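You operate a simulated robot arm through the tools that you are given. There is no shell and no other tool.

Carry out the task below with a simulated two-armed robot. There is one attempt and no reset: what you move stays moved.

Task
Pick up the white t-key with one hand, pass it to the other hand and put it on the top of the wiper stand. Set down upright: white t-key.

The check looks at the end state, three seconds after you hand in, the way a careful person would. Anything else that was tipped, shoved, dropped, spilled or broken makes it a failure.

Robot
Two 7-joint arms with two-finger parallel grippers on one trunk, on a base that moves. Base frame: it is fixed to the floor where the robot stands at the start and does not move with it; the origin is under the middle of the robot, x ahead of it, y to its left, z up; the surface under the hand at the start is at about z = 840. Readings come in mm, degrees, newtons and seconds.
The left shoulder is at the start at [20, 170, 1203], the right one opposite. With the tool pointing down near the work surface each hand reaches from about 140 to 660 mm from the robot's upright axis, wherever it stands, measured 20 degrees to its own side. Places, roughly: top of the wiper stand (17x29 cm) [3180, -740, 880]. Payload 3.8 kg a hand.
Tool frame (each hand has its own): the origin (TCP) lies between the finger pads and is the grasp point; the fingertips stand 30 mm ahead of it; z points along the fingers, y is the line along which they close. Largest opening 110 mm; finger width 20, thickness 10; the body of the gripper, 48 by 112 mm, starts 55 mm behind the TCP.
Orientation is told as [roll, pitch, yaw] about the base's x, y, z axes, in that order, counted from this pose: with the fingers straight down and closing along the base's y, the tool's x points along the base's -x, its y along +y and its z along -z.

Tools
- The arms move only by the tool arm_command. It takes "left_commands", "right_commands" or both (then of equal length, played together; a hand with none holds still); each is a list of rows, each a list of 3 entries, a list of its own where there are three numbers: the shift along the base's x, y, z in units of 40 mm (1.0 is 40 mm), then the turn, a rotation vector about the base's x, y, z in units of 6 degrees (1.0 is 6 degrees), then the opening, from 0 (shut) to 1 (fully open). In form: [[[tx, ty, tz], [wx, wy, wz], jaw], ...]. A call has 1 to 20 rows; each row shifts and turns the commanded pose from where the row before left it. A call with a number of a shift or a turn outside -1 to 1 is refused whole. Rows are played at 5 a second. More than 50 mm and 8.6 degrees between two rows, or a gripper value outside its range, and nothing of the call is played. Where a pose cannot be reached the arm comes as near as it can. A force on the tool above 40 N (or 10 N above the force at the start of the call, whichever is more), or a blocked arm, ends the call early, and 0.2 s more pass. Each finger travels about 72 mm/s and halts on what it meets, pressing with about 37 N; the grip force reading is that of the motor and also rises with nothing between the fingers. The clock runs only during rows and for 0.2 s after the last one: add rows that do not move to give the fingers time. It gives the time, the measured TCP pose, the force on the tool (base axes), the opening and the grip force at its end, in the units of the frame above (readings bear some noise), with the torque about the TCP (base axes, N m) and any sound that the robot's microphone picked up, and new pictures: "pictures" is both (left out), scene, wrist or none (wrist: the cameras of the hands that moved).
- Cameras (640 x 400 px; columns grow to the right, rows downward): "scene" is now at [114.4, -24, 1362.6]; the picture's right is [-0.32, -0.95, 0.00], its down [-0.55, 0.19, -0.81] and it looks along [0.77, -0.26, -0.59] (base axes); focal length 249 px, centre (320, 200). "left" rides on the left gripper at [72, -17, -103] in its tool frame; the picture's right is [0.23, 0.97, 0.00], its down [-0.76, 0.18, -0.62] and it looks along [-0.61, 0.14, 0.78] (tool axes); focal length 222 px, centre (320, 200). "right" rides on the right gripper at [72, 17, -103] in its tool frame; the picture's right is [-0.23, 0.97, 0.00], its down [-0.76, -0.18, -0.62] and it looks along [-0.61, -0.14, 0.78] (tool axes); focal length 222 px, centre (320, 200).
- raise_lower(by): moves the trunk up (or, below 0, down) by that many mm; the arms and the scene camera ride with it, the base frame stays. It gives what a move gives, with no picture.
- base_move(legs): drives the robot by 1 to 6 legs, each [ahead, turn to the left] in mm and degrees, along the robot's own axes; the way and the turn of a leg run together, so that a leg with both is an arc; at most 1500 mm and 180 degrees a leg. The arms and the cameras ride along, it lands a little off, and it stops where it bumps. It gives what a move gives, and a new picture of the scene camera.
- head_to(pan, tilt): turns the head with the scene camera to pan (to the left, within 80 degrees either way) and tilt (down, from -29 to 69), counted from straight ahead of the robot. It gives what a move gives, and a new picture of the scene camera.
- measure_at(camera, pixels): for up to 12 pixels [column, row] of the newest picture of that camera ("zoom" is the newest enlarged one), the place [x, y, z] in the base frame of the surface seen there, good to about 2 mm, but the place of the scene camera against the robot may be out by one fixed shift of up to 18 mm in any direction. No time passes.
- enlarge(camera, box): a new picture of the part [left, top, right, bottom] of that camera's present view, enlarged. No time passes.
- sign_off(): hands the job in; it is judged then, once.

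Leave the grippers open and the arms clear of the work at the hand-in unless told otherwise.

The tools are called after "Emit:" as a command line: name --argument value ..., lists and objects as JSON in quotes. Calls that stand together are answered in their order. arm_command: Moves the arms, as the interface text tells. Its arguments: {"type":"object","properties":{"left_commands":{"type":"array"},"right_commands":{"type":"array"},"pictures":{"type":"string","enum":["both","scene","wrist","none"]}},"required":[]} The other tools are called the same way: raise_lower (by) moves the trunk up or down; base_move (legs) drives the base; head_to (pan, tilt) turns the head that bears the scene camera; measure_at (camera, pixels) gives the place of the surface under pixels of a picture; enlarge (camera, box) takes an enlarged picture of a part of a camera's view; sign_off () hands the job in.

At the start:

```text
time_s: 0.0
left_ee_pos: [472.8, 82.5, 1167.0]
left_ee_rot: [0.0, 0.0, 0.0]
left_force: [-0.2, -0.1, 0.4]
left_ft_torque: [0.0, -0.02, 0.0]
left_width: 110.1
left_grasp_force: 0.0
right_ee_pos: [343.1, -244.1, 1171.2]
right_ee_rot: [0.0, 0.0, 0.1]
right_force: [0.9, 0.6, 0.3]
right_ft_torque: [0.0, 0.03, -0.03]
right_width: 110.1
right_grasp_force: 0.1
trunk travel left (down, up): [-300.0, 270.0]
robot x, y, heading: [-0.9, -2.4, 0.1]
head pan, tilt (commanded): [-18.8, 35.9]
```

scene: 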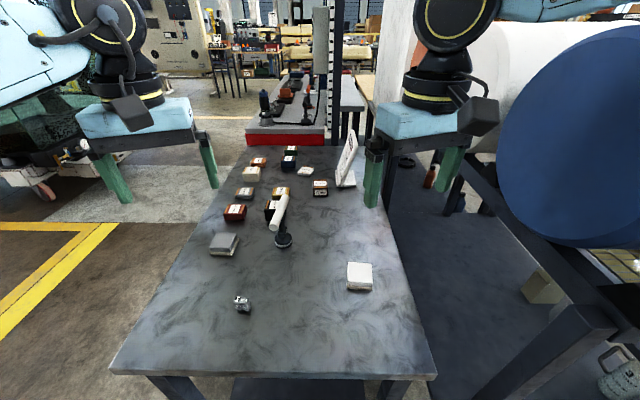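
right: 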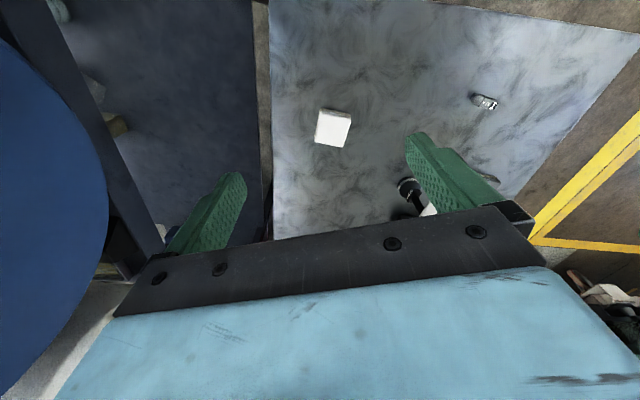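
left: 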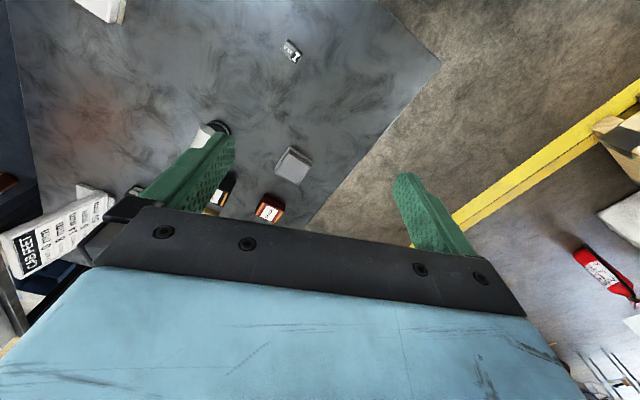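

I see a table with small boxes, a white tube-like object with a black base around pixel (280, 215), and farther off a stand with a red front. I'll enlarge the table area to find the white t-key.

Emit:
enlarge --camera "scene" --box '[200, 130, 400, 255]'

Emit:
measure_at --camera "scene" --pixels '[[283, 240], [284, 198], [273, 226], [360, 270], [242, 303], [222, 242], [234, 212], [320, 188], [346, 160], [285, 135], [265, 110], [308, 110]]'

```text
3.20 times, centred on (300, 192) of scene
```

zoom: 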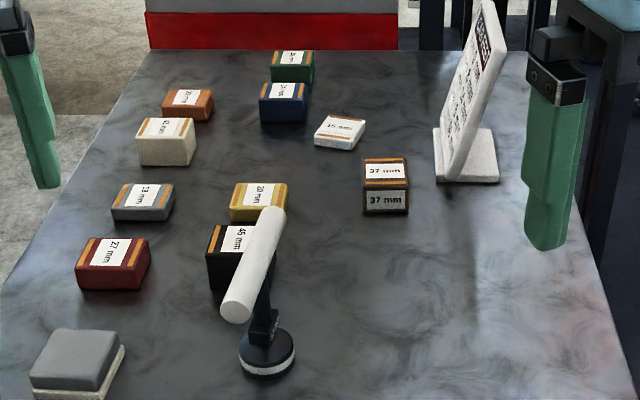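

```text
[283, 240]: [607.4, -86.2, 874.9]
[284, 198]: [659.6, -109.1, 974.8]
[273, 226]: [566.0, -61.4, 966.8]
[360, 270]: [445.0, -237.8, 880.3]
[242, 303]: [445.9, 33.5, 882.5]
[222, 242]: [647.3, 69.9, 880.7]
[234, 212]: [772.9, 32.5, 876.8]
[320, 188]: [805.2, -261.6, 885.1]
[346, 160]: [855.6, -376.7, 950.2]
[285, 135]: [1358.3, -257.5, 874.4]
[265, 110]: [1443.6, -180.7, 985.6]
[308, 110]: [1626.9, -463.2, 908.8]
```

The object at (280, 215) looks like a T: a white crossbar on a black shaft with a round foot. I'll enlarge it further and also the distant stand area.

Emit:
enlarge --camera "scene" --box '[250, 185, 314, 255]'

Emit:
enlarge --camera "scene" --box '[230, 0, 390, 150]'

```text
5.71 times, centred on (282, 220) of scene
```

zoom: 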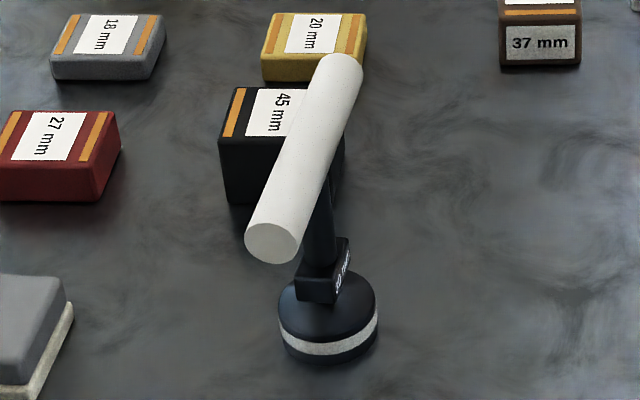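

```text
2.67 times, centred on (310, 75) of scene
```

zoom: 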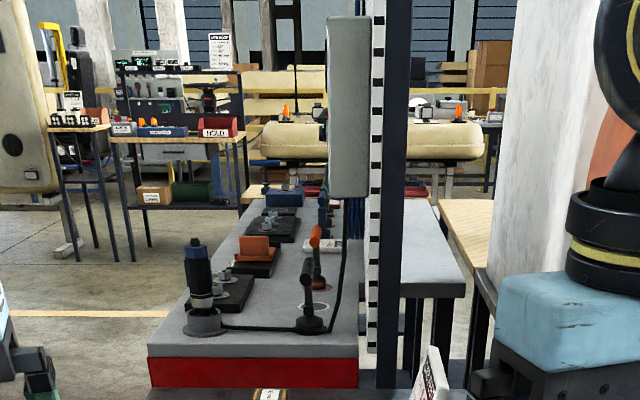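

The white-handled T with a black shaft and round foot is the t-key. Now I'll measure points of it in the enlarged picture, and look at the far area around scene pixel (293, 74), where the wiper stand should be.

Emit:
measure_at --camera "zoom" --pixels '[[285, 198], [268, 230], [258, 262], [320, 260], [210, 330], [235, 290], [312, 326], [160, 340], [350, 345], [340, 215], [335, 245], [420, 280]]'

Emit:
enlarge --camera "scene" --box '[260, 50, 340, 100]'

```text
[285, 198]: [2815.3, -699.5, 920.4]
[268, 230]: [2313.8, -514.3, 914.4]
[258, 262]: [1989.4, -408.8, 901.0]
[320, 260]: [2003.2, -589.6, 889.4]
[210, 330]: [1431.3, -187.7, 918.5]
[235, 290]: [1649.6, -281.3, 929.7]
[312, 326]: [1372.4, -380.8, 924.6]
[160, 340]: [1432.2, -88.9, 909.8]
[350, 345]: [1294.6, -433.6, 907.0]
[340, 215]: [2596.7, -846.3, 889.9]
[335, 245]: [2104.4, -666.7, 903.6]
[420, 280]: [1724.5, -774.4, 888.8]
```

```text
8.00 times, centred on (300, 75) of scene
```

zoom: 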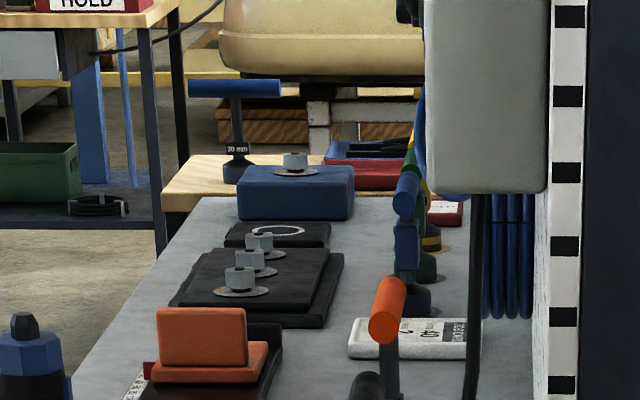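

Several other coloured t-keys stand on the long grey table. I'll measure points in this enlarged picture to find out which thing lies at [3180, -740, 880].

Emit:
measure_at --camera "zoom" --pixels '[[180, 180], [215, 165], [300, 180], [295, 160], [235, 160], [235, 88], [370, 150], [360, 175], [275, 235], [310, 160], [180, 200], [450, 213]]'

Emit:
head_to --pan -13 --tilt 15

```text
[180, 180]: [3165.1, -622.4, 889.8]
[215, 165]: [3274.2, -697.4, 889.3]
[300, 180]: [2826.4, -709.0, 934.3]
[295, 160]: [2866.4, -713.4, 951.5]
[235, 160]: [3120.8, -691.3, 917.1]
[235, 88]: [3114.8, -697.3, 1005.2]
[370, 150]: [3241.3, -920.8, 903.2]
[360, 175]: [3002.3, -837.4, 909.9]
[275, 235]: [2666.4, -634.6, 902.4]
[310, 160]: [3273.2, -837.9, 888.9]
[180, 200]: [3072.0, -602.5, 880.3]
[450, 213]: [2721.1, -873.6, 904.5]
```

```text
time_s: 0.8
left_ee_pos: [471.4, 83.2, 1166.7]
left_ee_rot: [-0.1, 0.0, 0.0]
left_force: [0.2, 0.2, -0.2]
left_ft_torque: [-0.01, 0.03, 0.0]
left_width: 110.0
left_grasp_force: 0.1
right_ee_pos: [343.9, -244.5, 1171.4]
right_ee_rot: [-0.1, 0.0, 0.0]
right_force: [-0.3, 1.1, -0.1]
right_ft_torque: [0.01, 0.03, -0.03]
right_width: 109.8
right_grasp_force: 0.0
trunk travel left (down, up): [-300.0, 270.0]
robot x, y, heading: [1.9, 3.0, -0.3]
head pan, tilt (commanded): [-13.0, 15.0]
```

scene: 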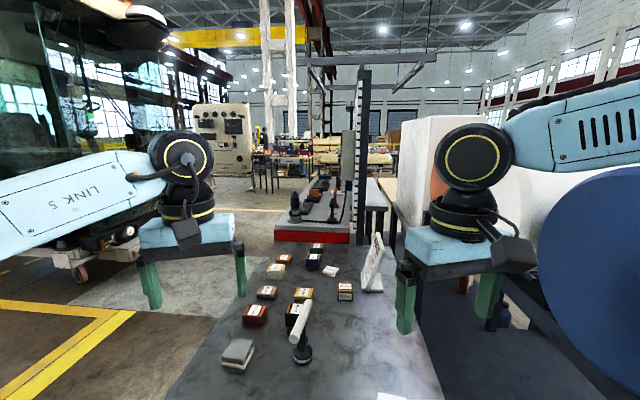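

The wooden-topped piece near [3180, -740, 880] is the stand and a blue t-key seems to stand on it already. Before touching anything I want to scout. I'll look to the left and right for driving room.

Emit:
head_to --pan 40 --tilt 25

Emit:
measure_at --camera "scene" --pixels '[[250, 300], [200, 240], [250, 225], [320, 235], [320, 195], [130, 350]]'

```text
time_s: 2.1
left_ee_pos: [472.5, 82.4, 1166.2]
left_ee_rot: [0.1, 0.0, -0.1]
left_force: [-0.2, -0.1, 0.9]
left_ft_torque: [-0.05, 0.03, 0.06]
left_width: 110.0
left_grasp_force: 0.1
right_ee_pos: [342.8, -243.7, 1173.1]
right_ee_rot: [0.0, 0.0, 0.0]
right_force: [-0.5, 0.1, 0.4]
right_ft_torque: [-0.03, -0.01, 0.02]
right_width: 110.1
right_grasp_force: 0.1
trunk travel left (down, up): [-300.0, 270.0]
robot x, y, heading: [-1.0, 0.9, -0.1]
head pan, tilt (commanded): [40.0, 25.0]
```

scene: 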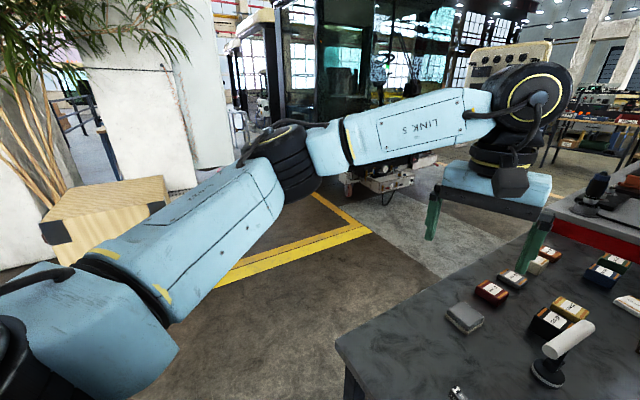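

```text
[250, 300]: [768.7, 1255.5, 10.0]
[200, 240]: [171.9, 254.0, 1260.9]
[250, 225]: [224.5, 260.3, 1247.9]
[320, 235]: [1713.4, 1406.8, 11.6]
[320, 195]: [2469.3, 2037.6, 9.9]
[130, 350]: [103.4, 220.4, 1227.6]
```

The left aisle is open floor. I'll measure the table edges and the machine edges there.

Emit:
measure_at --camera "scene" --pixels '[[342, 345], [440, 290], [530, 243], [600, 225], [560, 212], [420, 180], [380, 185], [560, 150], [580, 130], [450, 330], [480, 370], [400, 270]]'

Emit:
head_to --pan 5 --tilt 25

```text
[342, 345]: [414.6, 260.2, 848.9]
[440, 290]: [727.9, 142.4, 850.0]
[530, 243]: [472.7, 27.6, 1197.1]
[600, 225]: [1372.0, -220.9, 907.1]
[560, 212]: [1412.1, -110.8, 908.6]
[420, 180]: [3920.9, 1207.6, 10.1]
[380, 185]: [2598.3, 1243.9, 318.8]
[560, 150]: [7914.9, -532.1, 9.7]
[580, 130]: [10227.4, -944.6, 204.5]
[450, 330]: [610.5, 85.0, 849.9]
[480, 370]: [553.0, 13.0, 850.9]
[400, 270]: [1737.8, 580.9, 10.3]
```

```text
time_s: 3.1
left_ee_pos: [472.0, 82.7, 1166.1]
left_ee_rot: [0.0, -0.1, 0.0]
left_force: [0.3, -0.3, 0.6]
left_ft_torque: [0.01, 0.0, 0.02]
left_width: 110.1
left_grasp_force: 0.0
right_ee_pos: [343.3, -243.3, 1171.9]
right_ee_rot: [-0.1, 0.0, 0.0]
right_force: [0.0, 1.2, 0.1]
right_ft_torque: [0.01, -0.03, -0.02]
right_width: 110.0
right_grasp_force: 0.0
trunk travel left (down, up): [-300.0, 270.0]
robot x, y, heading: [-0.8, -0.6, 0.1]
head pan, tilt (commanded): [5.0, 25.0]
```

scene: 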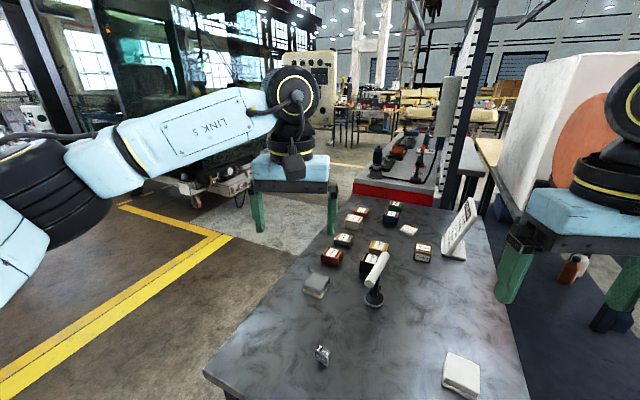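

Table surface reads 850 in the scene camera and the floor reads 10, so that camera likely reads about 10 mm high. I'll enlarge the area around the stand to judge where the robot can park.

Emit:
enlarge --camera "scene" --box '[320, 90, 520, 215]'

Emit:
measure_at --camera "scene" --pixels '[[205, 370], [355, 192], [375, 178], [340, 150], [345, 130], [335, 105], [370, 105], [360, 165], [330, 170], [240, 170], [300, 220], [240, 185]]'

```text
3.20 times, centred on (420, 152) of scene
```

zoom: 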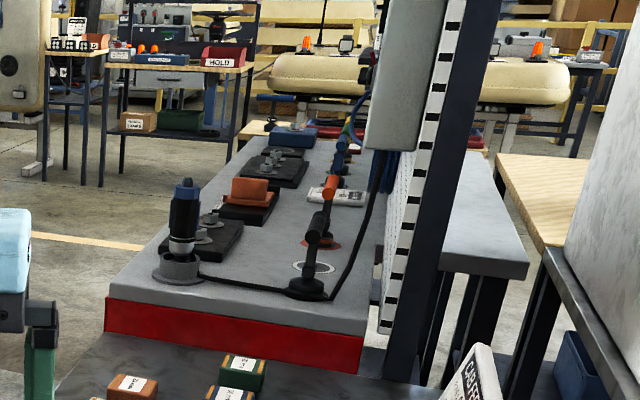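

```text
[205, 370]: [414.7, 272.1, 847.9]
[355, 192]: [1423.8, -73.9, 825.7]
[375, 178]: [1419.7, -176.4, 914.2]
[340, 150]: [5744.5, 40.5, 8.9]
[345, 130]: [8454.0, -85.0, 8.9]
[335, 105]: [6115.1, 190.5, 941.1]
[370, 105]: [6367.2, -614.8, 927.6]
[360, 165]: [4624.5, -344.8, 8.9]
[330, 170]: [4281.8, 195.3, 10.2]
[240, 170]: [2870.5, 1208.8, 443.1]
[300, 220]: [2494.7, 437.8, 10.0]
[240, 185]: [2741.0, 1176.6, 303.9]
```

The left aisle is wide open, so I can drive round later. Now I'll look back down at the t-key to measure its parts closely.

Emit:
head_to --pan -9 --tilt 40

Emit:
enlarge --camera "scene" --box '[280, 140, 360, 210]'

```text
time_s: 3.8
left_ee_pos: [473.2, 82.5, 1166.7]
left_ee_rot: [-0.1, 0.1, -0.1]
left_force: [0.0, 0.2, -0.1]
left_ft_torque: [0.02, 0.0, 0.0]
left_width: 110.1
left_grasp_force: 0.0
right_ee_pos: [343.3, -242.8, 1172.1]
right_ee_rot: [0.0, 0.0, -0.1]
right_force: [-0.3, 0.0, 0.0]
right_ft_torque: [0.02, 0.01, 0.0]
right_width: 109.9
right_grasp_force: 0.0
trunk travel left (down, up): [-300.0, 270.0]
robot x, y, heading: [0.1, -0.3, -0.2]
head pan, tilt (commanded): [-9.0, 40.0]
```

scene: 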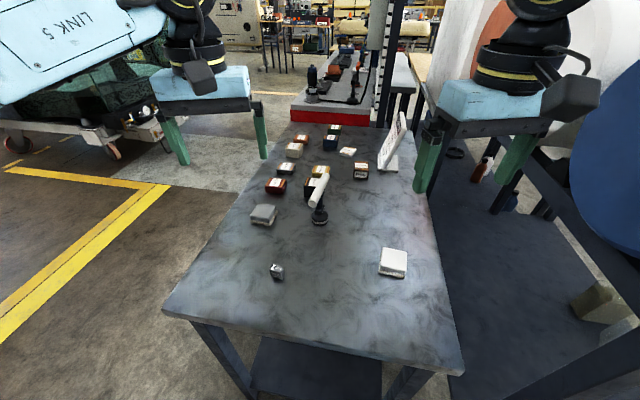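

```text
5.71 times, centred on (320, 175) of scene
```

zoom: 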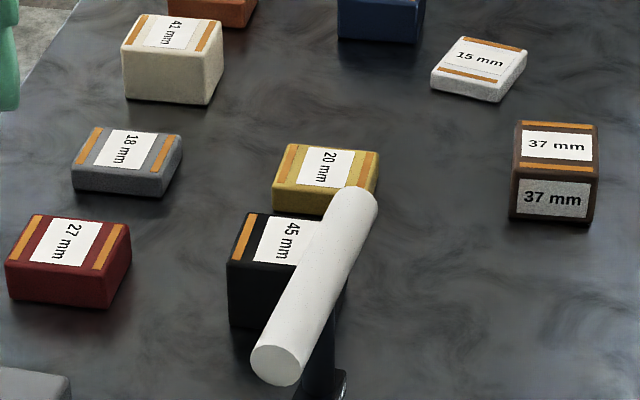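

Emit:
enlarge --camera "scene" --box '[290, 165, 354, 230]'

Emit:
enlarge --camera "scene" --box '[370, 100, 420, 180]'

Emit:
enlarge --camera "left" --box '[0, 170, 120, 280]'

```text
6.15 times, centred on (322, 198) of scene
```

zoom: 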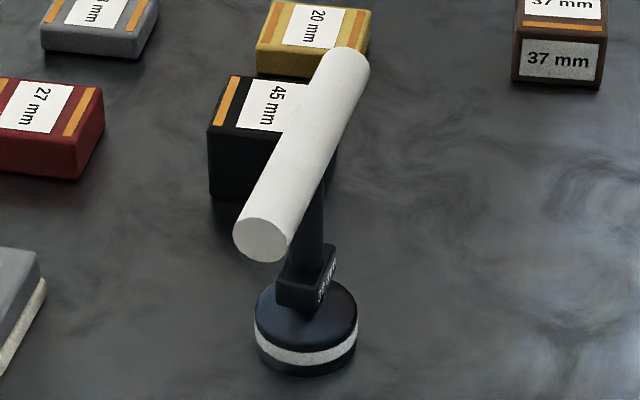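

```text
5.00 times, centred on (395, 140) of scene
```

zoom: 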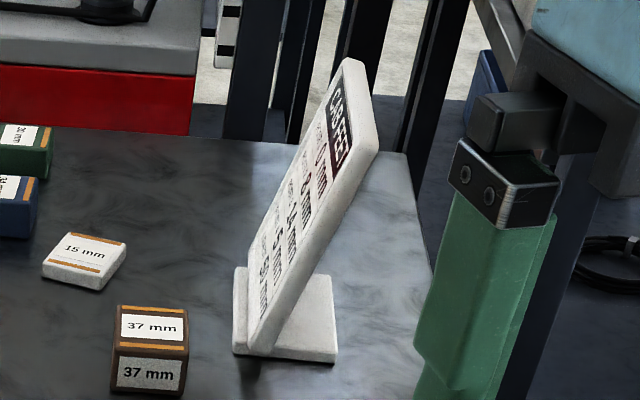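

```text
3.64 times, centred on (60, 225) of left
```

zoom: 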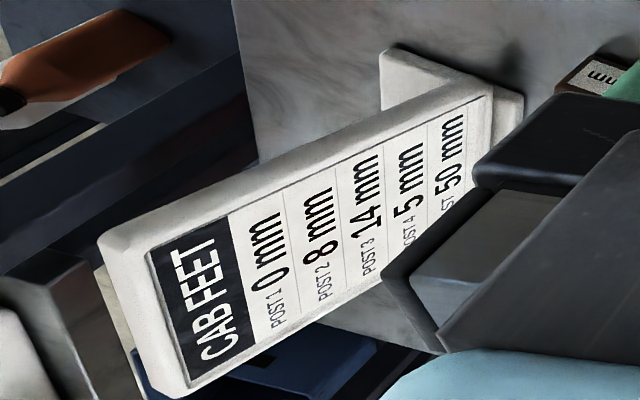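

The sign is not about this job. I'll enlarge the t-key once more and measure its parts.

Emit:
enlarge --camera "scene" --box '[290, 165, 354, 230]'

Emit:
measure_at --camera "zoom" --pixels '[[262, 242], [238, 230], [285, 245], [270, 212], [357, 62], [332, 58], [310, 215], [305, 255], [300, 293], [300, 330], [305, 358], [305, 372]]'

Emit:
measure_at --camera "zoom" --pixels '[[258, 325], [355, 325], [280, 305], [330, 300], [290, 385], [293, 130], [320, 130], [307, 100], [285, 170], [305, 170], [230, 160], [300, 345]]'

```text
6.15 times, centred on (322, 198) of scene
```

zoom: 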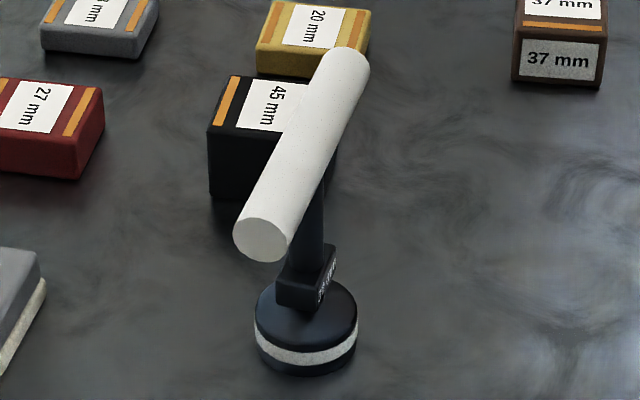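

```text
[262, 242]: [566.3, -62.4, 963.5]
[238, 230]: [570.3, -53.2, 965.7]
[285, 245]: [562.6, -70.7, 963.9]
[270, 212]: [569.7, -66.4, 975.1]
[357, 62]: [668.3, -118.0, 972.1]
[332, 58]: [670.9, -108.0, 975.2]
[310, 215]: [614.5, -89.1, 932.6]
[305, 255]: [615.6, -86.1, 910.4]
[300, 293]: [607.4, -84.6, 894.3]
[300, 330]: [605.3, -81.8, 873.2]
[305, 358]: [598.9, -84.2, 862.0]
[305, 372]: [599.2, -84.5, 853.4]
```

```text
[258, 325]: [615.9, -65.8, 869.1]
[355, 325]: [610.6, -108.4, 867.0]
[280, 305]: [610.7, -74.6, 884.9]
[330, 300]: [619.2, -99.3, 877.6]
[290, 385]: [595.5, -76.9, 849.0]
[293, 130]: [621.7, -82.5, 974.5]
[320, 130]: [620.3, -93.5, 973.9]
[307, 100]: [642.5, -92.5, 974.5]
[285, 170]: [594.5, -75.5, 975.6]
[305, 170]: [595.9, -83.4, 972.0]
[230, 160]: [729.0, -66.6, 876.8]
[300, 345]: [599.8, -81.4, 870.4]
```

From these readings the t-key is about 126 mm tall: a round foot about 45 mm wide, a block, a slim shaft free from roughly z 890 to 943, and a white crossbar about 24 mm thick and 120 mm long, running at about -27 degrees. To find the scene camera's fixed shift, I'll measure the nut and the white pad in both the wrist and scene cameras.

Emit:
enlarge --camera "right" --box '[300, 80, 520, 220]'

Emit:
measure_at --camera "right" --pixels '[[320, 109], [351, 118], [343, 146], [316, 139], [480, 100], [405, 187], [400, 60], [300, 200]]'

Emit:
enlarge --camera "scene" --box '[360, 235, 424, 285]'

```text
2.86 times, centred on (410, 150) of right
```

zoom: 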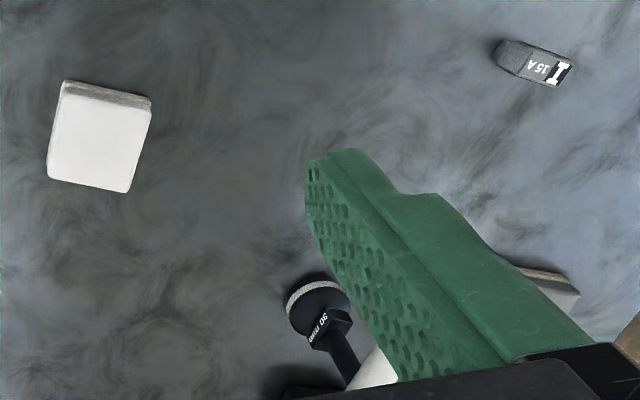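

```text
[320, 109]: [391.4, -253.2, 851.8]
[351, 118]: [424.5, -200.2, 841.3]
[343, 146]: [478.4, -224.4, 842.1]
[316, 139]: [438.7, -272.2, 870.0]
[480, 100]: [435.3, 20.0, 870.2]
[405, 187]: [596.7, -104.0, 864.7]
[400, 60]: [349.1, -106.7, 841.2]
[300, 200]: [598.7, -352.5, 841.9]
```

```text
8.00 times, centred on (392, 260) of scene
```

zoom: 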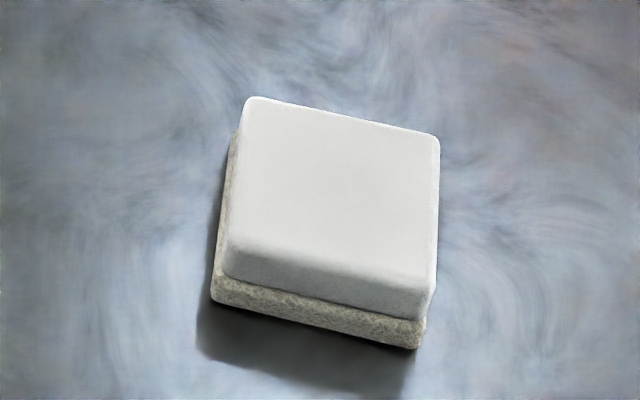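

Wrist camera says the table is at 841, so the scene camera reads about 9 mm high. I'll measure the pad corners in both enlarged pictures to get the sideways shift.

Emit:
measure_at --camera "zoom" --pixels '[[252, 103], [434, 137], [340, 190], [228, 262], [428, 295], [100, 200]]'

Emit:
enlarge --camera "right" --box '[300, 95, 364, 155]'

```text
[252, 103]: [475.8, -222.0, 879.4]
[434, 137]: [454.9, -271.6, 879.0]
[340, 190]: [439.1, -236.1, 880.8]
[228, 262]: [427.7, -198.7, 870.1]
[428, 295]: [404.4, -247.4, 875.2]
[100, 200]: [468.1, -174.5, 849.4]
```

```text
6.67 times, centred on (332, 125) of right
```

zoom: 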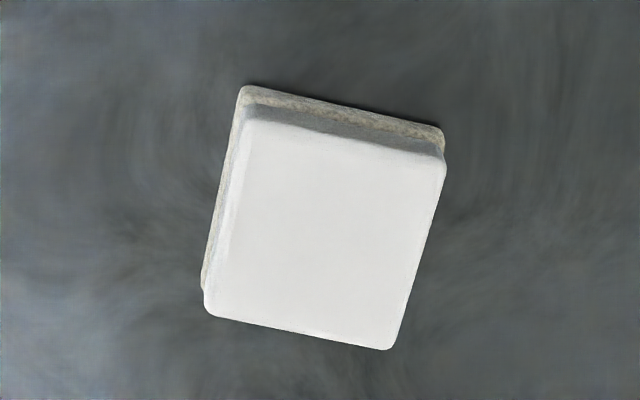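

Emit:
measure_at --camera "zoom" --pixels '[[250, 127], [440, 166], [392, 343], [211, 306], [325, 230]]'

```text
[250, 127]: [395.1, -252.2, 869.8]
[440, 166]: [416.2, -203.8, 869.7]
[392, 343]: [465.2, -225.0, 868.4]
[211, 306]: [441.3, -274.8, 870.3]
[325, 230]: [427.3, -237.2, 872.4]
```

Comparing corners, the scene camera reads about (+11.5, +4, +10) mm too far. So the t-key's axis is near (607, -92) and the crossbar centre near z 954. My plan: the right hand takes the dark shaft from the right-front side, fingers tilted 25 degrees below horizontal, under and perpendicular to the crossbar; the left hand then takes the crossbar from above and places it. First I'll bring the right hand to a standoff point while turning it.

Emit:
arm_command --right_commands '[[[0.42, 0.06, -0.3], [0.497, -0.805, 0.78], 1], [[0.42, 0.06, -0.3], [0.497, -0.805, 0.78], 1], [[0.42, 0.06, -0.3], [0.497, -0.805, 0.78], 1], [[0.42, 0.06, -0.3], [0.497, -0.805, 0.78], 1], [[0.42, 0.06, -0.3], [0.497, -0.805, 0.78], 1], [[0.42, 0.06, -0.3], [0.497, -0.805, 0.78], 1], [[0.42, 0.06, -0.3], [0.497, -0.805, 0.78], 1], [[0.42, 0.06, -0.3], [0.497, -0.805, 0.78], 1], [[0.42, 0.06, -0.3], [0.497, -0.805, 0.78], 1], [[0.42, 0.06, -0.3], [0.497, -0.805, 0.78], 1], [[0.42, 0.06, -0.3], [0.497, -0.805, 0.78], 1], [[0.42, 0.06, -0.3], [0.497, -0.805, 0.78], 1], [[0, 0, 0], [0, 0, 0], 1]]' --pictures "both"

```text
time_s: 5.6
left_ee_pos: [454.2, 102.8, 1169.0]
left_ee_rot: [-0.9, -1.0, 0.0]
left_force: [-0.8, 0.9, -0.9]
left_ft_torque: [-0.04, 0.0, 0.03]
left_width: 110.2
left_grasp_force: 0.1
right_ee_pos: [466.7, -181.2, 1207.2]
right_ee_rot: [-4.6, -50.9, 47.4]
right_force: [0.3, -0.1, 1.2]
right_ft_torque: [0.02, 0.01, 0.06]
right_width: 110.1
right_grasp_force: 0.0
trunk travel left (down, up): [-300.0, 270.0]
robot x, y, heading: [-3.7, 1.5, -0.0]
head pan, tilt (commanded): [-9.0, 40.0]
stopped in row 8 (right hand): the arm was blocked; the commanded pose is now the measured one
```

scene: 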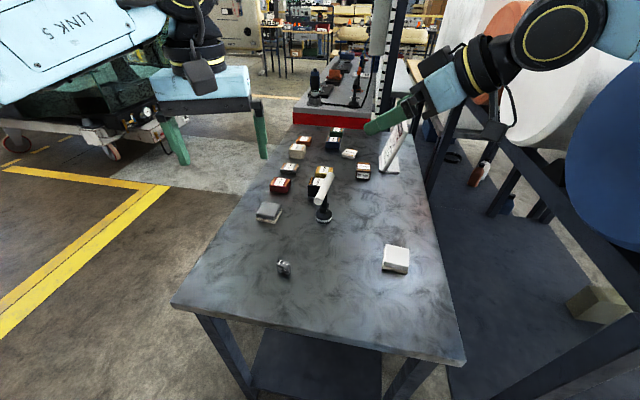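
right: 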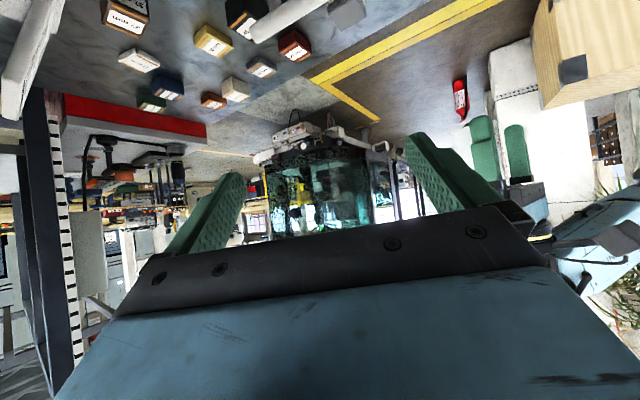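

The right arm stopped early: blocked, at (467, -181, 1207), and the left hand was nudged by about 20 mm. I'll look at both arms to see what touched what.

Emit:
head_to --pan -45 --tilt 30

Emit:
head_to --pan 10 --tilt 35

```text
time_s: 6.6
left_ee_pos: [453.6, 103.3, 1172.2]
left_ee_rot: [-1.1, -1.0, -0.1]
left_force: [0.4, 0.0, -0.2]
left_ft_torque: [0.0, 0.0, 0.02]
left_width: 110.0
left_grasp_force: 0.0
right_ee_pos: [464.0, -182.3, 1204.0]
right_ee_rot: [-3.8, -50.5, 46.5]
right_force: [0.0, -0.3, 0.5]
right_ft_torque: [0.01, 0.01, 0.03]
right_width: 110.1
right_grasp_force: 0.0
trunk travel left (down, up): [-300.0, 270.0]
robot x, y, heading: [-0.8, 4.4, -0.0]
head pan, tilt (commanded): [-45.0, 30.0]
```

scene: 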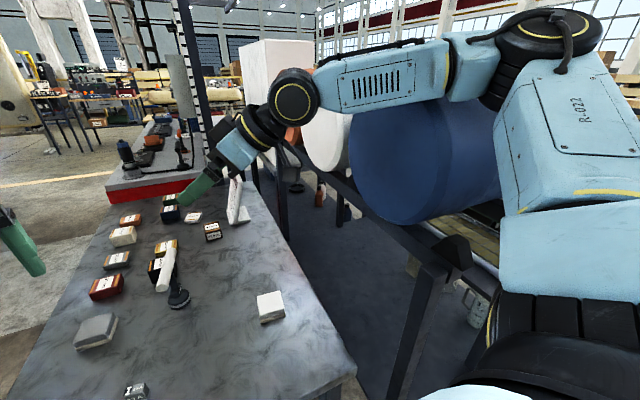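

```text
time_s: 7.8
left_ee_pos: [454.9, 104.1, 1172.0]
left_ee_rot: [-1.1, -1.0, 0.0]
left_force: [-0.2, 0.3, -0.3]
left_ft_torque: [0.0, -0.01, 0.04]
left_width: 110.1
left_grasp_force: 0.0
right_ee_pos: [463.8, -181.9, 1204.3]
right_ee_rot: [-3.9, -50.5, 46.6]
right_force: [1.0, -0.7, 0.0]
right_ft_torque: [0.04, 0.02, -0.03]
right_width: 109.9
right_grasp_force: 0.0
trunk travel left (down, up): [-300.0, 270.0]
robot x, y, heading: [-0.3, 4.6, -0.2]
head pan, tilt (commanded): [10.0, 35.0]
```

scene: 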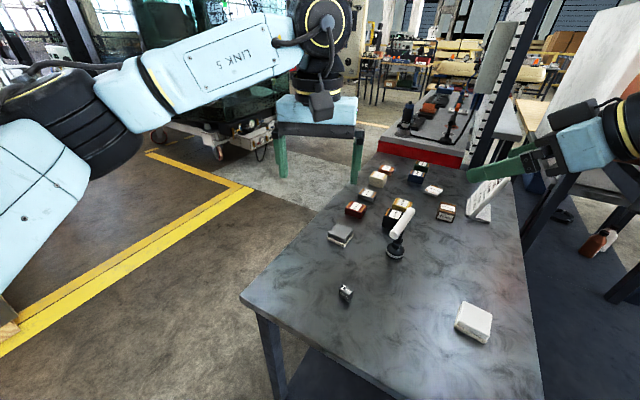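

The right elbow swings out to the right near the big blue roll. I'll look back there and measure how close the elbow and forearm are to the roll.

Emit:
head_to --pan -55 --tilt 25

Emit:
measure_at --camera "scene" --pixels '[[295, 150], [330, 100], [400, 130], [300, 60], [420, 40], [200, 80], [150, 80], [350, 160], [120, 110], [250, 200], [420, 100], [450, 50]]'

```text
time_s: 9.2
left_ee_pos: [455.1, 104.4, 1172.8]
left_ee_rot: [-1.1, -1.0, 0.0]
left_force: [-0.4, -0.3, 0.8]
left_ft_torque: [-0.02, -0.03, 0.0]
left_width: 109.9
left_grasp_force: 0.0
right_ee_pos: [466.0, -183.0, 1205.5]
right_ee_rot: [-3.9, -50.6, 46.6]
right_force: [0.0, -0.4, 0.1]
right_ft_torque: [-0.03, 0.03, 0.01]
right_width: 110.2
right_grasp_force: 0.0
trunk travel left (down, up): [-300.0, 270.0]
robot x, y, heading: [-1.2, 0.1, 0.2]
head pan, tilt (commanded): [-55.0, 25.0]
```

scene: 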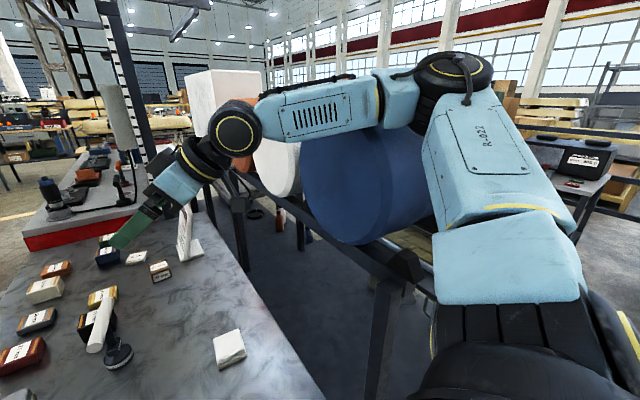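

```text
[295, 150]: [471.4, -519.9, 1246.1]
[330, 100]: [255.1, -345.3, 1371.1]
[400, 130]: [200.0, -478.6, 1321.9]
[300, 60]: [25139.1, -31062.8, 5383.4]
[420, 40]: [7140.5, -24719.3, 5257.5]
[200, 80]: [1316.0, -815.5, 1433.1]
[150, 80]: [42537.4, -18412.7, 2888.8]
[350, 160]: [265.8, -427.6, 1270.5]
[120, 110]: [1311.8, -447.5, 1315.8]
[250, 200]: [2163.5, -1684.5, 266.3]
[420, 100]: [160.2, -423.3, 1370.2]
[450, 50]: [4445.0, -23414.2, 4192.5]
```

The blue roll face is very near the right arm (about y -430 to -480 at z 1270–1320). I'll sample more of the roll and the forearm to know the room.

Emit:
measure_at --camera "scene" --pixels '[[310, 190], [330, 235], [390, 225], [425, 200], [345, 135], [320, 150], [270, 150], [290, 185], [380, 170], [400, 250], [415, 160], [385, 135]]'

Emit:
measure_at --camera "scene" --pixels '[[235, 130], [300, 105], [350, 90], [395, 90], [455, 70], [480, 130], [500, 200], [380, 120], [340, 125], [240, 155], [210, 185], [160, 200]]'

```text
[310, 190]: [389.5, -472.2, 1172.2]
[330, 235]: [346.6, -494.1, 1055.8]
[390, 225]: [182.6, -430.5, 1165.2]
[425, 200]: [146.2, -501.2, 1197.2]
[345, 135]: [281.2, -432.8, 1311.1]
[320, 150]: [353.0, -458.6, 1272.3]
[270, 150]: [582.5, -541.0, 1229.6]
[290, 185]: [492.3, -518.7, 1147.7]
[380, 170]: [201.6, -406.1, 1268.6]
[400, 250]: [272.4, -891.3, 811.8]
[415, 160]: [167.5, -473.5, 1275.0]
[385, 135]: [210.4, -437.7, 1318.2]
```

```text
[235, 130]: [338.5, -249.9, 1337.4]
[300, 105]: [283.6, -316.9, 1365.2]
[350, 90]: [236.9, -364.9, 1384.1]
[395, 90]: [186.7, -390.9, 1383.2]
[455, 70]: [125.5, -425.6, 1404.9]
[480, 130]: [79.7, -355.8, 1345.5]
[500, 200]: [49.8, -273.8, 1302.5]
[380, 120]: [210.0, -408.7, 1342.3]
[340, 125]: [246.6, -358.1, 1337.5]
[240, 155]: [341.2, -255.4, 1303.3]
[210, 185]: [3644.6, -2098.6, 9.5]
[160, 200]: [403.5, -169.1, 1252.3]
```

The blue roll's edge is at about (200, -406, 1270), right beside the right elbow (125, -425, 1405). So the elbow was pressing toward it. I'll undo the motion with the right hand along the same path and then move the robot away from the roll before working with the right arm.

Emit:
arm_command --right_commands '[[[-0.38, -0.19, 0.0], [-0.497, 0.805, -0.78], 1], [[-0.38, -0.19, 0.0], [-0.497, 0.805, -0.78], 1], [[-0.38, -0.19, 0.0], [-0.497, 0.805, -0.78], 1], [[-0.38, -0.19, 0.0], [-0.497, 0.805, -0.78], 1], [[-0.38, -0.19, 0.0], [-0.497, 0.805, -0.78], 1], [[-0.38, -0.19, 0.0], [-0.497, 0.805, -0.78], 1], [[-0.38, -0.19, 0.0], [-0.497, 0.805, -0.78], 1], [[-0.38, -0.19, 0.0], [-0.497, 0.805, -0.78], 1], [[0, 0, 0], [0, 0, 0], 1]]' --pictures "both"

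```text
time_s: 11.2
left_ee_pos: [471.6, 82.7, 1165.5]
left_ee_rot: [0.0, 0.0, 0.0]
left_force: [0.1, -1.2, -0.7]
left_ft_torque: [-0.02, 0.01, -0.01]
left_width: 110.2
left_grasp_force: 0.2
right_ee_pos: [361.0, -270.3, 1185.1]
right_ee_rot: [-6.2, -5.8, 6.4]
right_force: [-0.4, -0.7, 0.5]
right_ft_torque: [-0.01, -0.01, -0.02]
right_width: 109.8
right_grasp_force: 0.0
trunk travel left (down, up): [-300.0, 270.0]
robot x, y, heading: [-2.5, 1.4, -0.4]
head pan, tilt (commanded): [-55.0, 25.0]
```

scene: 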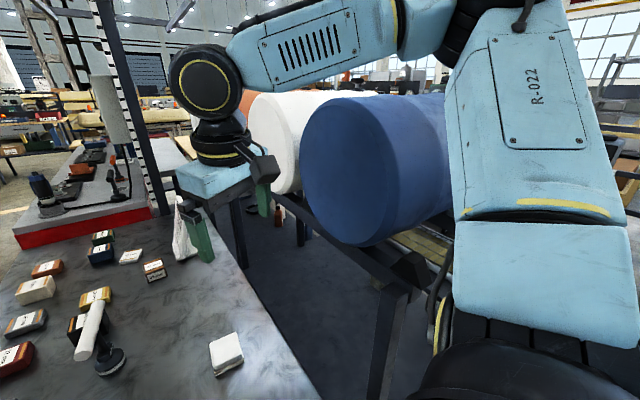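
right: 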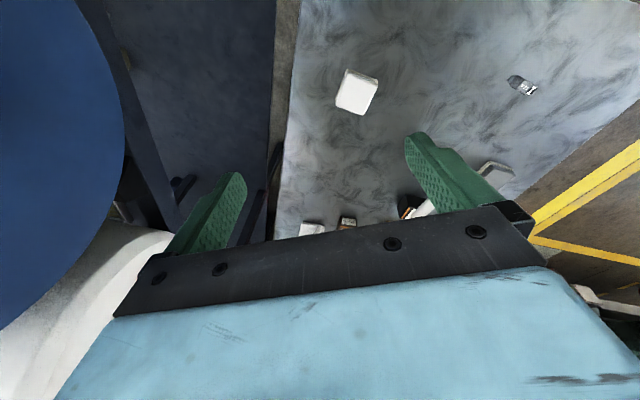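

The left hand has returned to its old pose. I'll turn the head back to the first view to compare whether the blue roll has shifted.

Emit:
head_to --pan -18.8 --tilt 35.9

```text
time_s: 12.2
left_ee_pos: [471.5, 84.0, 1166.1]
left_ee_rot: [-0.1, 0.0, 0.0]
left_force: [0.4, 0.0, -0.1]
left_ft_torque: [-0.01, -0.03, 0.01]
left_width: 109.9
left_grasp_force: 0.2
right_ee_pos: [360.9, -268.8, 1184.5]
right_ee_rot: [-6.1, -5.9, 6.6]
right_force: [0.7, -0.1, -0.9]
right_ft_torque: [-0.05, 0.02, -0.02]
right_width: 109.9
right_grasp_force: 0.1
trunk travel left (down, up): [-300.0, 270.0]
robot x, y, heading: [0.9, -1.6, 0.2]
head pan, tilt (commanded): [-18.8, 35.9]
```

scene: 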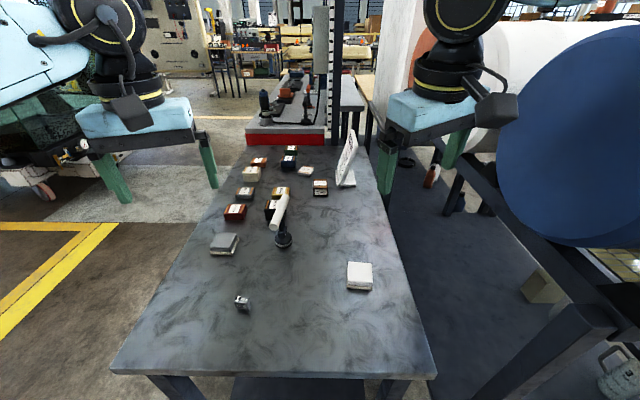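

The roll sits where it was (ellipse 500–640, 25–245), so nothing was shoved. New plan: work from the left side of the table, facing across it, where there is room; the left hand will take the shaft pointing straight ahead under the crossbar, and the right hand will take the crossbar from above. I'll look to the left for obstacles before driving.

Emit:
head_to --pan 75 --tilt 25

Emit:
measure_at --camera "scene" --pixels '[[320, 150], [250, 200], [400, 150], [500, 250], [550, 150], [150, 250], [320, 300], [250, 100], [420, 220], [450, 120], [600, 100], [100, 150]]'

```text
time_s: 13.9
left_ee_pos: [472.2, 83.2, 1166.1]
left_ee_rot: [0.0, 0.0, 0.0]
left_force: [0.4, -0.4, 0.1]
left_ft_torque: [-0.03, 0.0, 0.01]
left_width: 109.9
left_grasp_force: 0.0
right_ee_pos: [362.0, -269.0, 1185.1]
right_ee_rot: [-6.3, -6.0, 6.5]
right_force: [0.2, -0.4, -1.3]
right_ft_torque: [-0.02, -0.02, 0.0]
right_width: 110.2
right_grasp_force: 0.1
trunk travel left (down, up): [-300.0, 270.0]
robot x, y, heading: [-0.2, 3.7, -0.1]
head pan, tilt (commanded): [75.0, 25.0]
```

scene: 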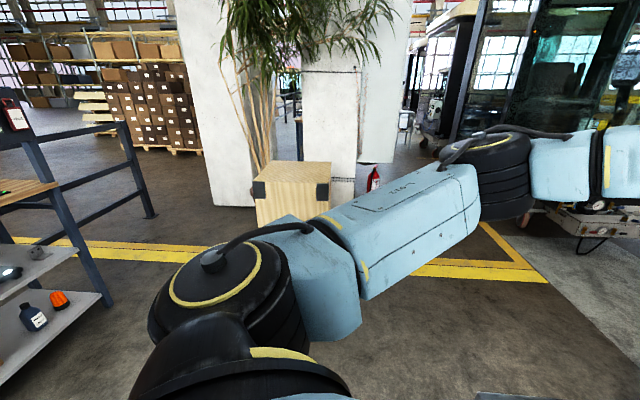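

```text
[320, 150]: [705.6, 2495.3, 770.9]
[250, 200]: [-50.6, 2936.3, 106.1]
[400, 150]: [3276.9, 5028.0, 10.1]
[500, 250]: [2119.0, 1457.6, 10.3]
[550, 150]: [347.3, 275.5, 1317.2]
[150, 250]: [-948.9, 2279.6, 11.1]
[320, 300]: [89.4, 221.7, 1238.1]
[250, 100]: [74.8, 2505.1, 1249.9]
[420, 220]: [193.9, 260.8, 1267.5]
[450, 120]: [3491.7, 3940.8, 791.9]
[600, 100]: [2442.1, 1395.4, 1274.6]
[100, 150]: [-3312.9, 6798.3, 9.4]
```

The crate and plant are well away (y about 2400). There is a shelf at left rear; I'll measure that before turning.

Emit:
measure_at --camera "scene" --pixels '[[50, 185], [30, 260], [60, 310], [120, 180], [105, 300], [90, 255], [30, 210], [10, 190], [150, 215], [15, 120], [200, 260], [5, 360]]'

```text
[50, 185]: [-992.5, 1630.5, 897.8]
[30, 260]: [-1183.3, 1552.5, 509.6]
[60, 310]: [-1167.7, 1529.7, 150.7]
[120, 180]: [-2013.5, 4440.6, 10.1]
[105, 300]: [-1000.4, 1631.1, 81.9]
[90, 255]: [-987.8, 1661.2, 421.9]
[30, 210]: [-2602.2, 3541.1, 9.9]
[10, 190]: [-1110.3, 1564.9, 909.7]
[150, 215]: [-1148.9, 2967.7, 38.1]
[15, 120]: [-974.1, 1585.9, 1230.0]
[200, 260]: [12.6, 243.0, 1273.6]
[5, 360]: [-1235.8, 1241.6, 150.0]
```

The area is clear: shelf at (-1000, 1500) and crate at y 2400 are far enough. I'll back up 150 mm, turn left, drive along to about (0, 840), and face forward again.

Emit:
base_move --legs '[[-150, 0], [0, 80], [850, 0], [0, -80]]'

```text
time_s: 26.3
left_ee_pos: [432.4, 951.5, 1166.3]
left_ee_rot: [0.0, 0.0, 3.2]
left_force: [0.1, 0.0, 0.3]
left_ft_torque: [-0.01, -0.02, 0.06]
left_width: 109.9
left_grasp_force: 0.1
right_ee_pos: [341.3, 593.6, 1185.0]
right_ee_rot: [-6.2, -6.0, 9.7]
right_force: [-0.6, -0.6, -0.3]
right_ft_torque: [0.0, -0.01, 0.0]
right_width: 110.0
right_grasp_force: 0.0
trunk travel left (down, up): [-300.0, 270.0]
robot x, y, heading: [-33.8, 840.9, 3.2]
head pan, tilt (commanded): [75.0, 25.0]
```

scene: 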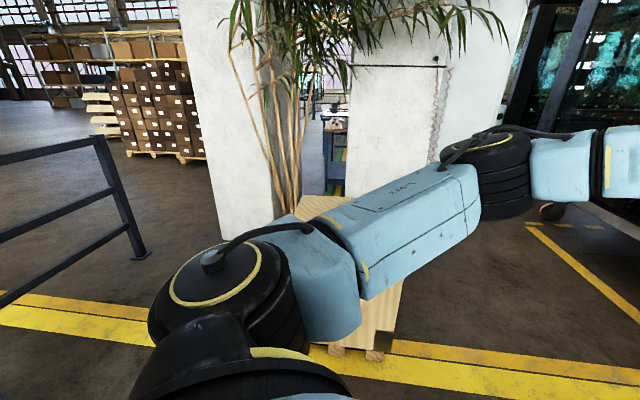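

The robot is at (-34, 841) with heading 3.2. Next I'll drive ahead to about (850, 840) and turn right to face the table's left side, with the head looking ahead.

Emit:
base_move --legs '[[0, -3.4], [880, 0], [0, -110]]'

Emit:
head_to --pan 0 --tilt 40

```text
time_s: 35.9
left_ee_pos: [701.7, 361.1, 1166.5]
left_ee_rot: [0.0, 0.1, -113.9]
left_force: [-0.7, 0.0, 0.1]
left_ft_torque: [-0.02, 0.0, -0.01]
left_width: 110.0
left_grasp_force: 0.1
right_ee_pos: [424.0, 604.7, 1185.0]
right_ee_rot: [-6.2, -5.9, -107.3]
right_force: [0.1, 0.2, -0.5]
right_ft_torque: [-0.03, 0.01, 0.0]
right_width: 109.9
right_grasp_force: 0.0
trunk travel left (down, up): [-300.0, 270.0]
robot x, y, heading: [816.9, 827.6, -114.1]
head pan, tilt (commanded): [75.0, 25.0]
```

scene: 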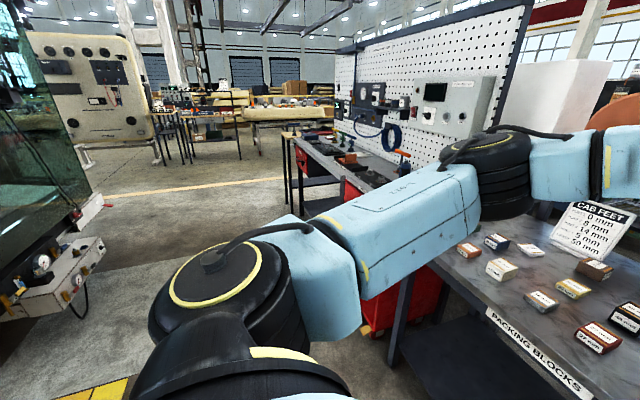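

```text
time_s: 37.4
left_ee_pos: [701.8, 359.7, 1166.2]
left_ee_rot: [0.1, 0.0, -113.8]
left_force: [-0.5, -0.5, 0.1]
left_ft_torque: [-0.02, -0.03, 0.02]
left_width: 110.1
left_grasp_force: 0.0
right_ee_pos: [425.6, 605.3, 1184.6]
right_ee_rot: [-6.2, -5.9, -107.3]
right_force: [0.2, -0.1, -0.1]
right_ft_torque: [0.03, 0.0, -0.01]
right_width: 110.1
right_grasp_force: 0.1
trunk travel left (down, up): [-300.0, 270.0]
robot x, y, heading: [816.8, 825.7, -113.8]
head pan, tilt (commanded): [0.0, 40.0]
```

scene: 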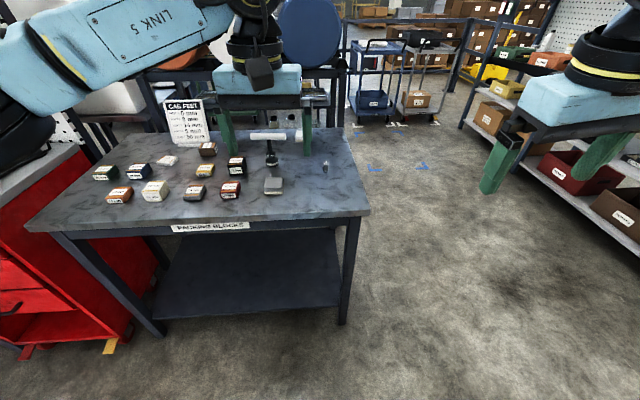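

Now I see the table from its left side; the t-key is at (270, 145) with the crossbar straight across my view. The key is about 924 mm ahead and 180 mm left of the robot's axis. I'll drive ahead 365 mm, which leaves about 310 mm to the table edge.

Emit:
base_move --legs '[[365, 0]]'

```text
time_s: 39.8
left_ee_pos: [553.0, 21.5, 1166.2]
left_ee_rot: [0.0, 0.0, -113.7]
left_force: [-0.9, 0.0, 0.0]
left_ft_torque: [-0.03, 0.0, 0.0]
left_width: 109.7
left_grasp_force: 0.1
right_ee_pos: [274.7, 264.8, 1185.0]
right_ee_rot: [-6.2, -5.8, -107.2]
right_force: [-0.8, -0.5, 0.2]
right_ft_torque: [0.04, -0.02, 0.0]
right_width: 110.0
right_grasp_force: 0.1
trunk travel left (down, up): [-300.0, 270.0]
robot x, y, heading: [668.9, 493.6, -113.8]
head pan, tilt (commanded): [0.0, 40.0]
```

scene: 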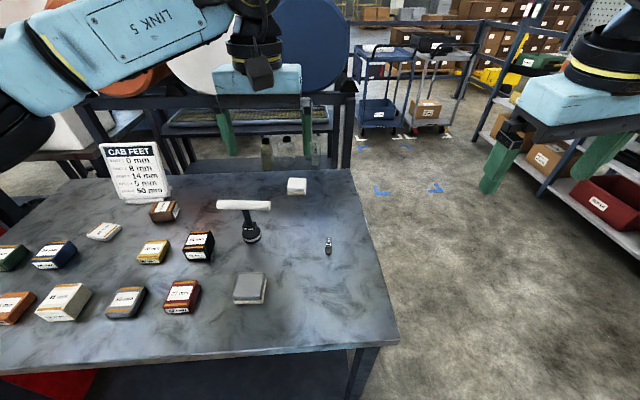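

The key now stands clear in view at about (245, 225). I'll enlarge it and measure again from this side.

Emit:
enlarge --camera "scene" --box '[205, 185, 285, 250]'

Emit:
measure_at --camera "zoom" --pixels '[[120, 145], [520, 155], [320, 160], [320, 120], [325, 200], [325, 235], [325, 275], [325, 330], [325, 370], [280, 345], [370, 345], [325, 310]]'

```text
6.15 times, centred on (245, 218) of scene
```

zoom: 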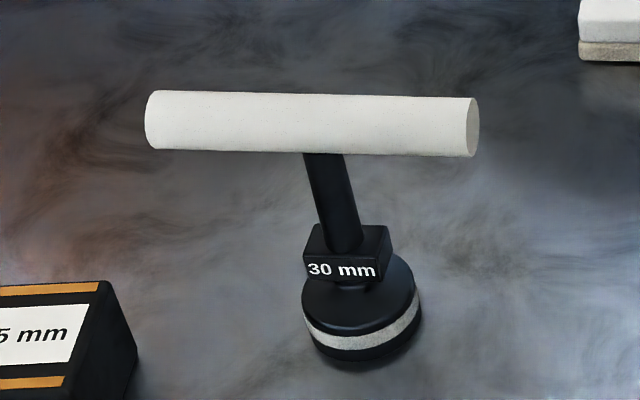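

```text
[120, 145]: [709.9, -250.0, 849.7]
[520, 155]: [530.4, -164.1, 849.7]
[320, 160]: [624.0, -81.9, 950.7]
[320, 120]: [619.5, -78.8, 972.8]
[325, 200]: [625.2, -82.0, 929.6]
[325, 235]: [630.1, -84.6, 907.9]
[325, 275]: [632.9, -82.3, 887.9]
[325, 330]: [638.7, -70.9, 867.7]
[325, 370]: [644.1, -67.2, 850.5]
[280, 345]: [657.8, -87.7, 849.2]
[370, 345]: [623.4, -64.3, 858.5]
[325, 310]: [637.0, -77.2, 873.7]
```

I'll take a fresh picture from the left wrist camera (no motion) to measure the key with it.

Emit:
arm_command --left_commands '[[[0, 0, 0], [0, 0, 0], 1]]' --pictures "wrist"

```text
time_s: 40.2
left_ee_pos: [553.8, 22.3, 1165.1]
left_ee_rot: [0.1, 0.0, -113.8]
left_force: [0.1, -0.5, -0.8]
left_ft_torque: [0.02, 0.02, -0.02]
left_width: 109.8
left_grasp_force: 0.1
right_ee_pos: [275.6, 267.0, 1184.7]
right_ee_rot: [-6.3, -5.9, -107.1]
right_force: [-0.2, -0.3, 0.5]
right_ft_torque: [0.04, 0.01, 0.03]
right_width: 109.9
right_grasp_force: 0.0
trunk travel left (down, up): [-300.0, 270.0]
robot x, y, heading: [664.5, 492.7, -113.5]
head pan, tilt (commanded): [0.0, 40.0]
```

left: 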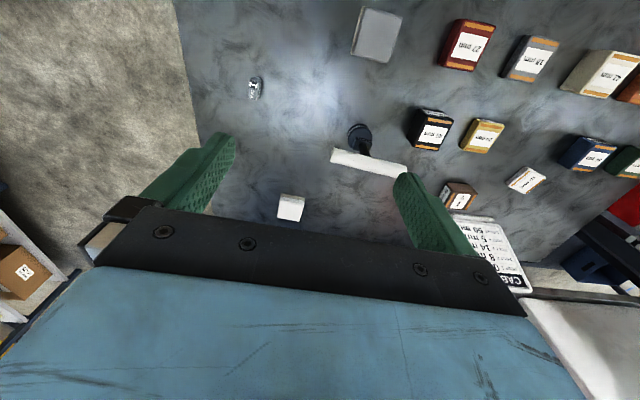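

Emit:
enlarge --camera "left" --box '[310, 110, 420, 190]'

Emit:
measure_at --camera "left" --pixels '[[334, 156], [350, 158], [370, 163], [390, 167], [402, 170], [357, 130], [349, 136], [370, 137], [361, 147], [300, 100], [290, 207], [375, 35]]'

```text
5.00 times, centred on (365, 150) of left
```

zoom: 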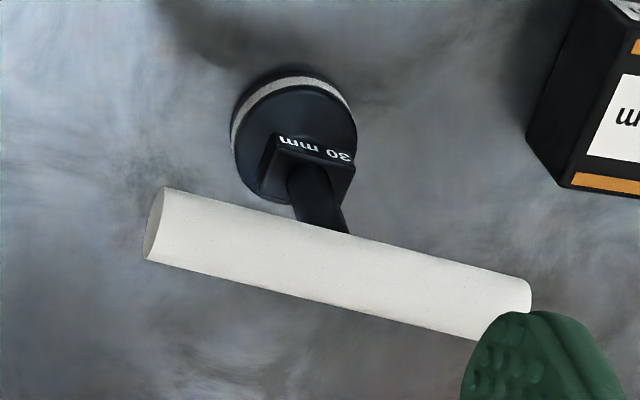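

```text
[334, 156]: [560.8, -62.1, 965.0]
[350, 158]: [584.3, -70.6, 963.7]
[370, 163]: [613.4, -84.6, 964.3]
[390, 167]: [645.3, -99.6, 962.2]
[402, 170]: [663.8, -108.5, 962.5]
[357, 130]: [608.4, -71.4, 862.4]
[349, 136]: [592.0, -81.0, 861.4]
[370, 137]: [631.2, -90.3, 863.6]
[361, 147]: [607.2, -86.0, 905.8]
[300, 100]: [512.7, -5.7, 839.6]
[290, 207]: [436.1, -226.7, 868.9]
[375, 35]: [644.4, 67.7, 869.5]
```

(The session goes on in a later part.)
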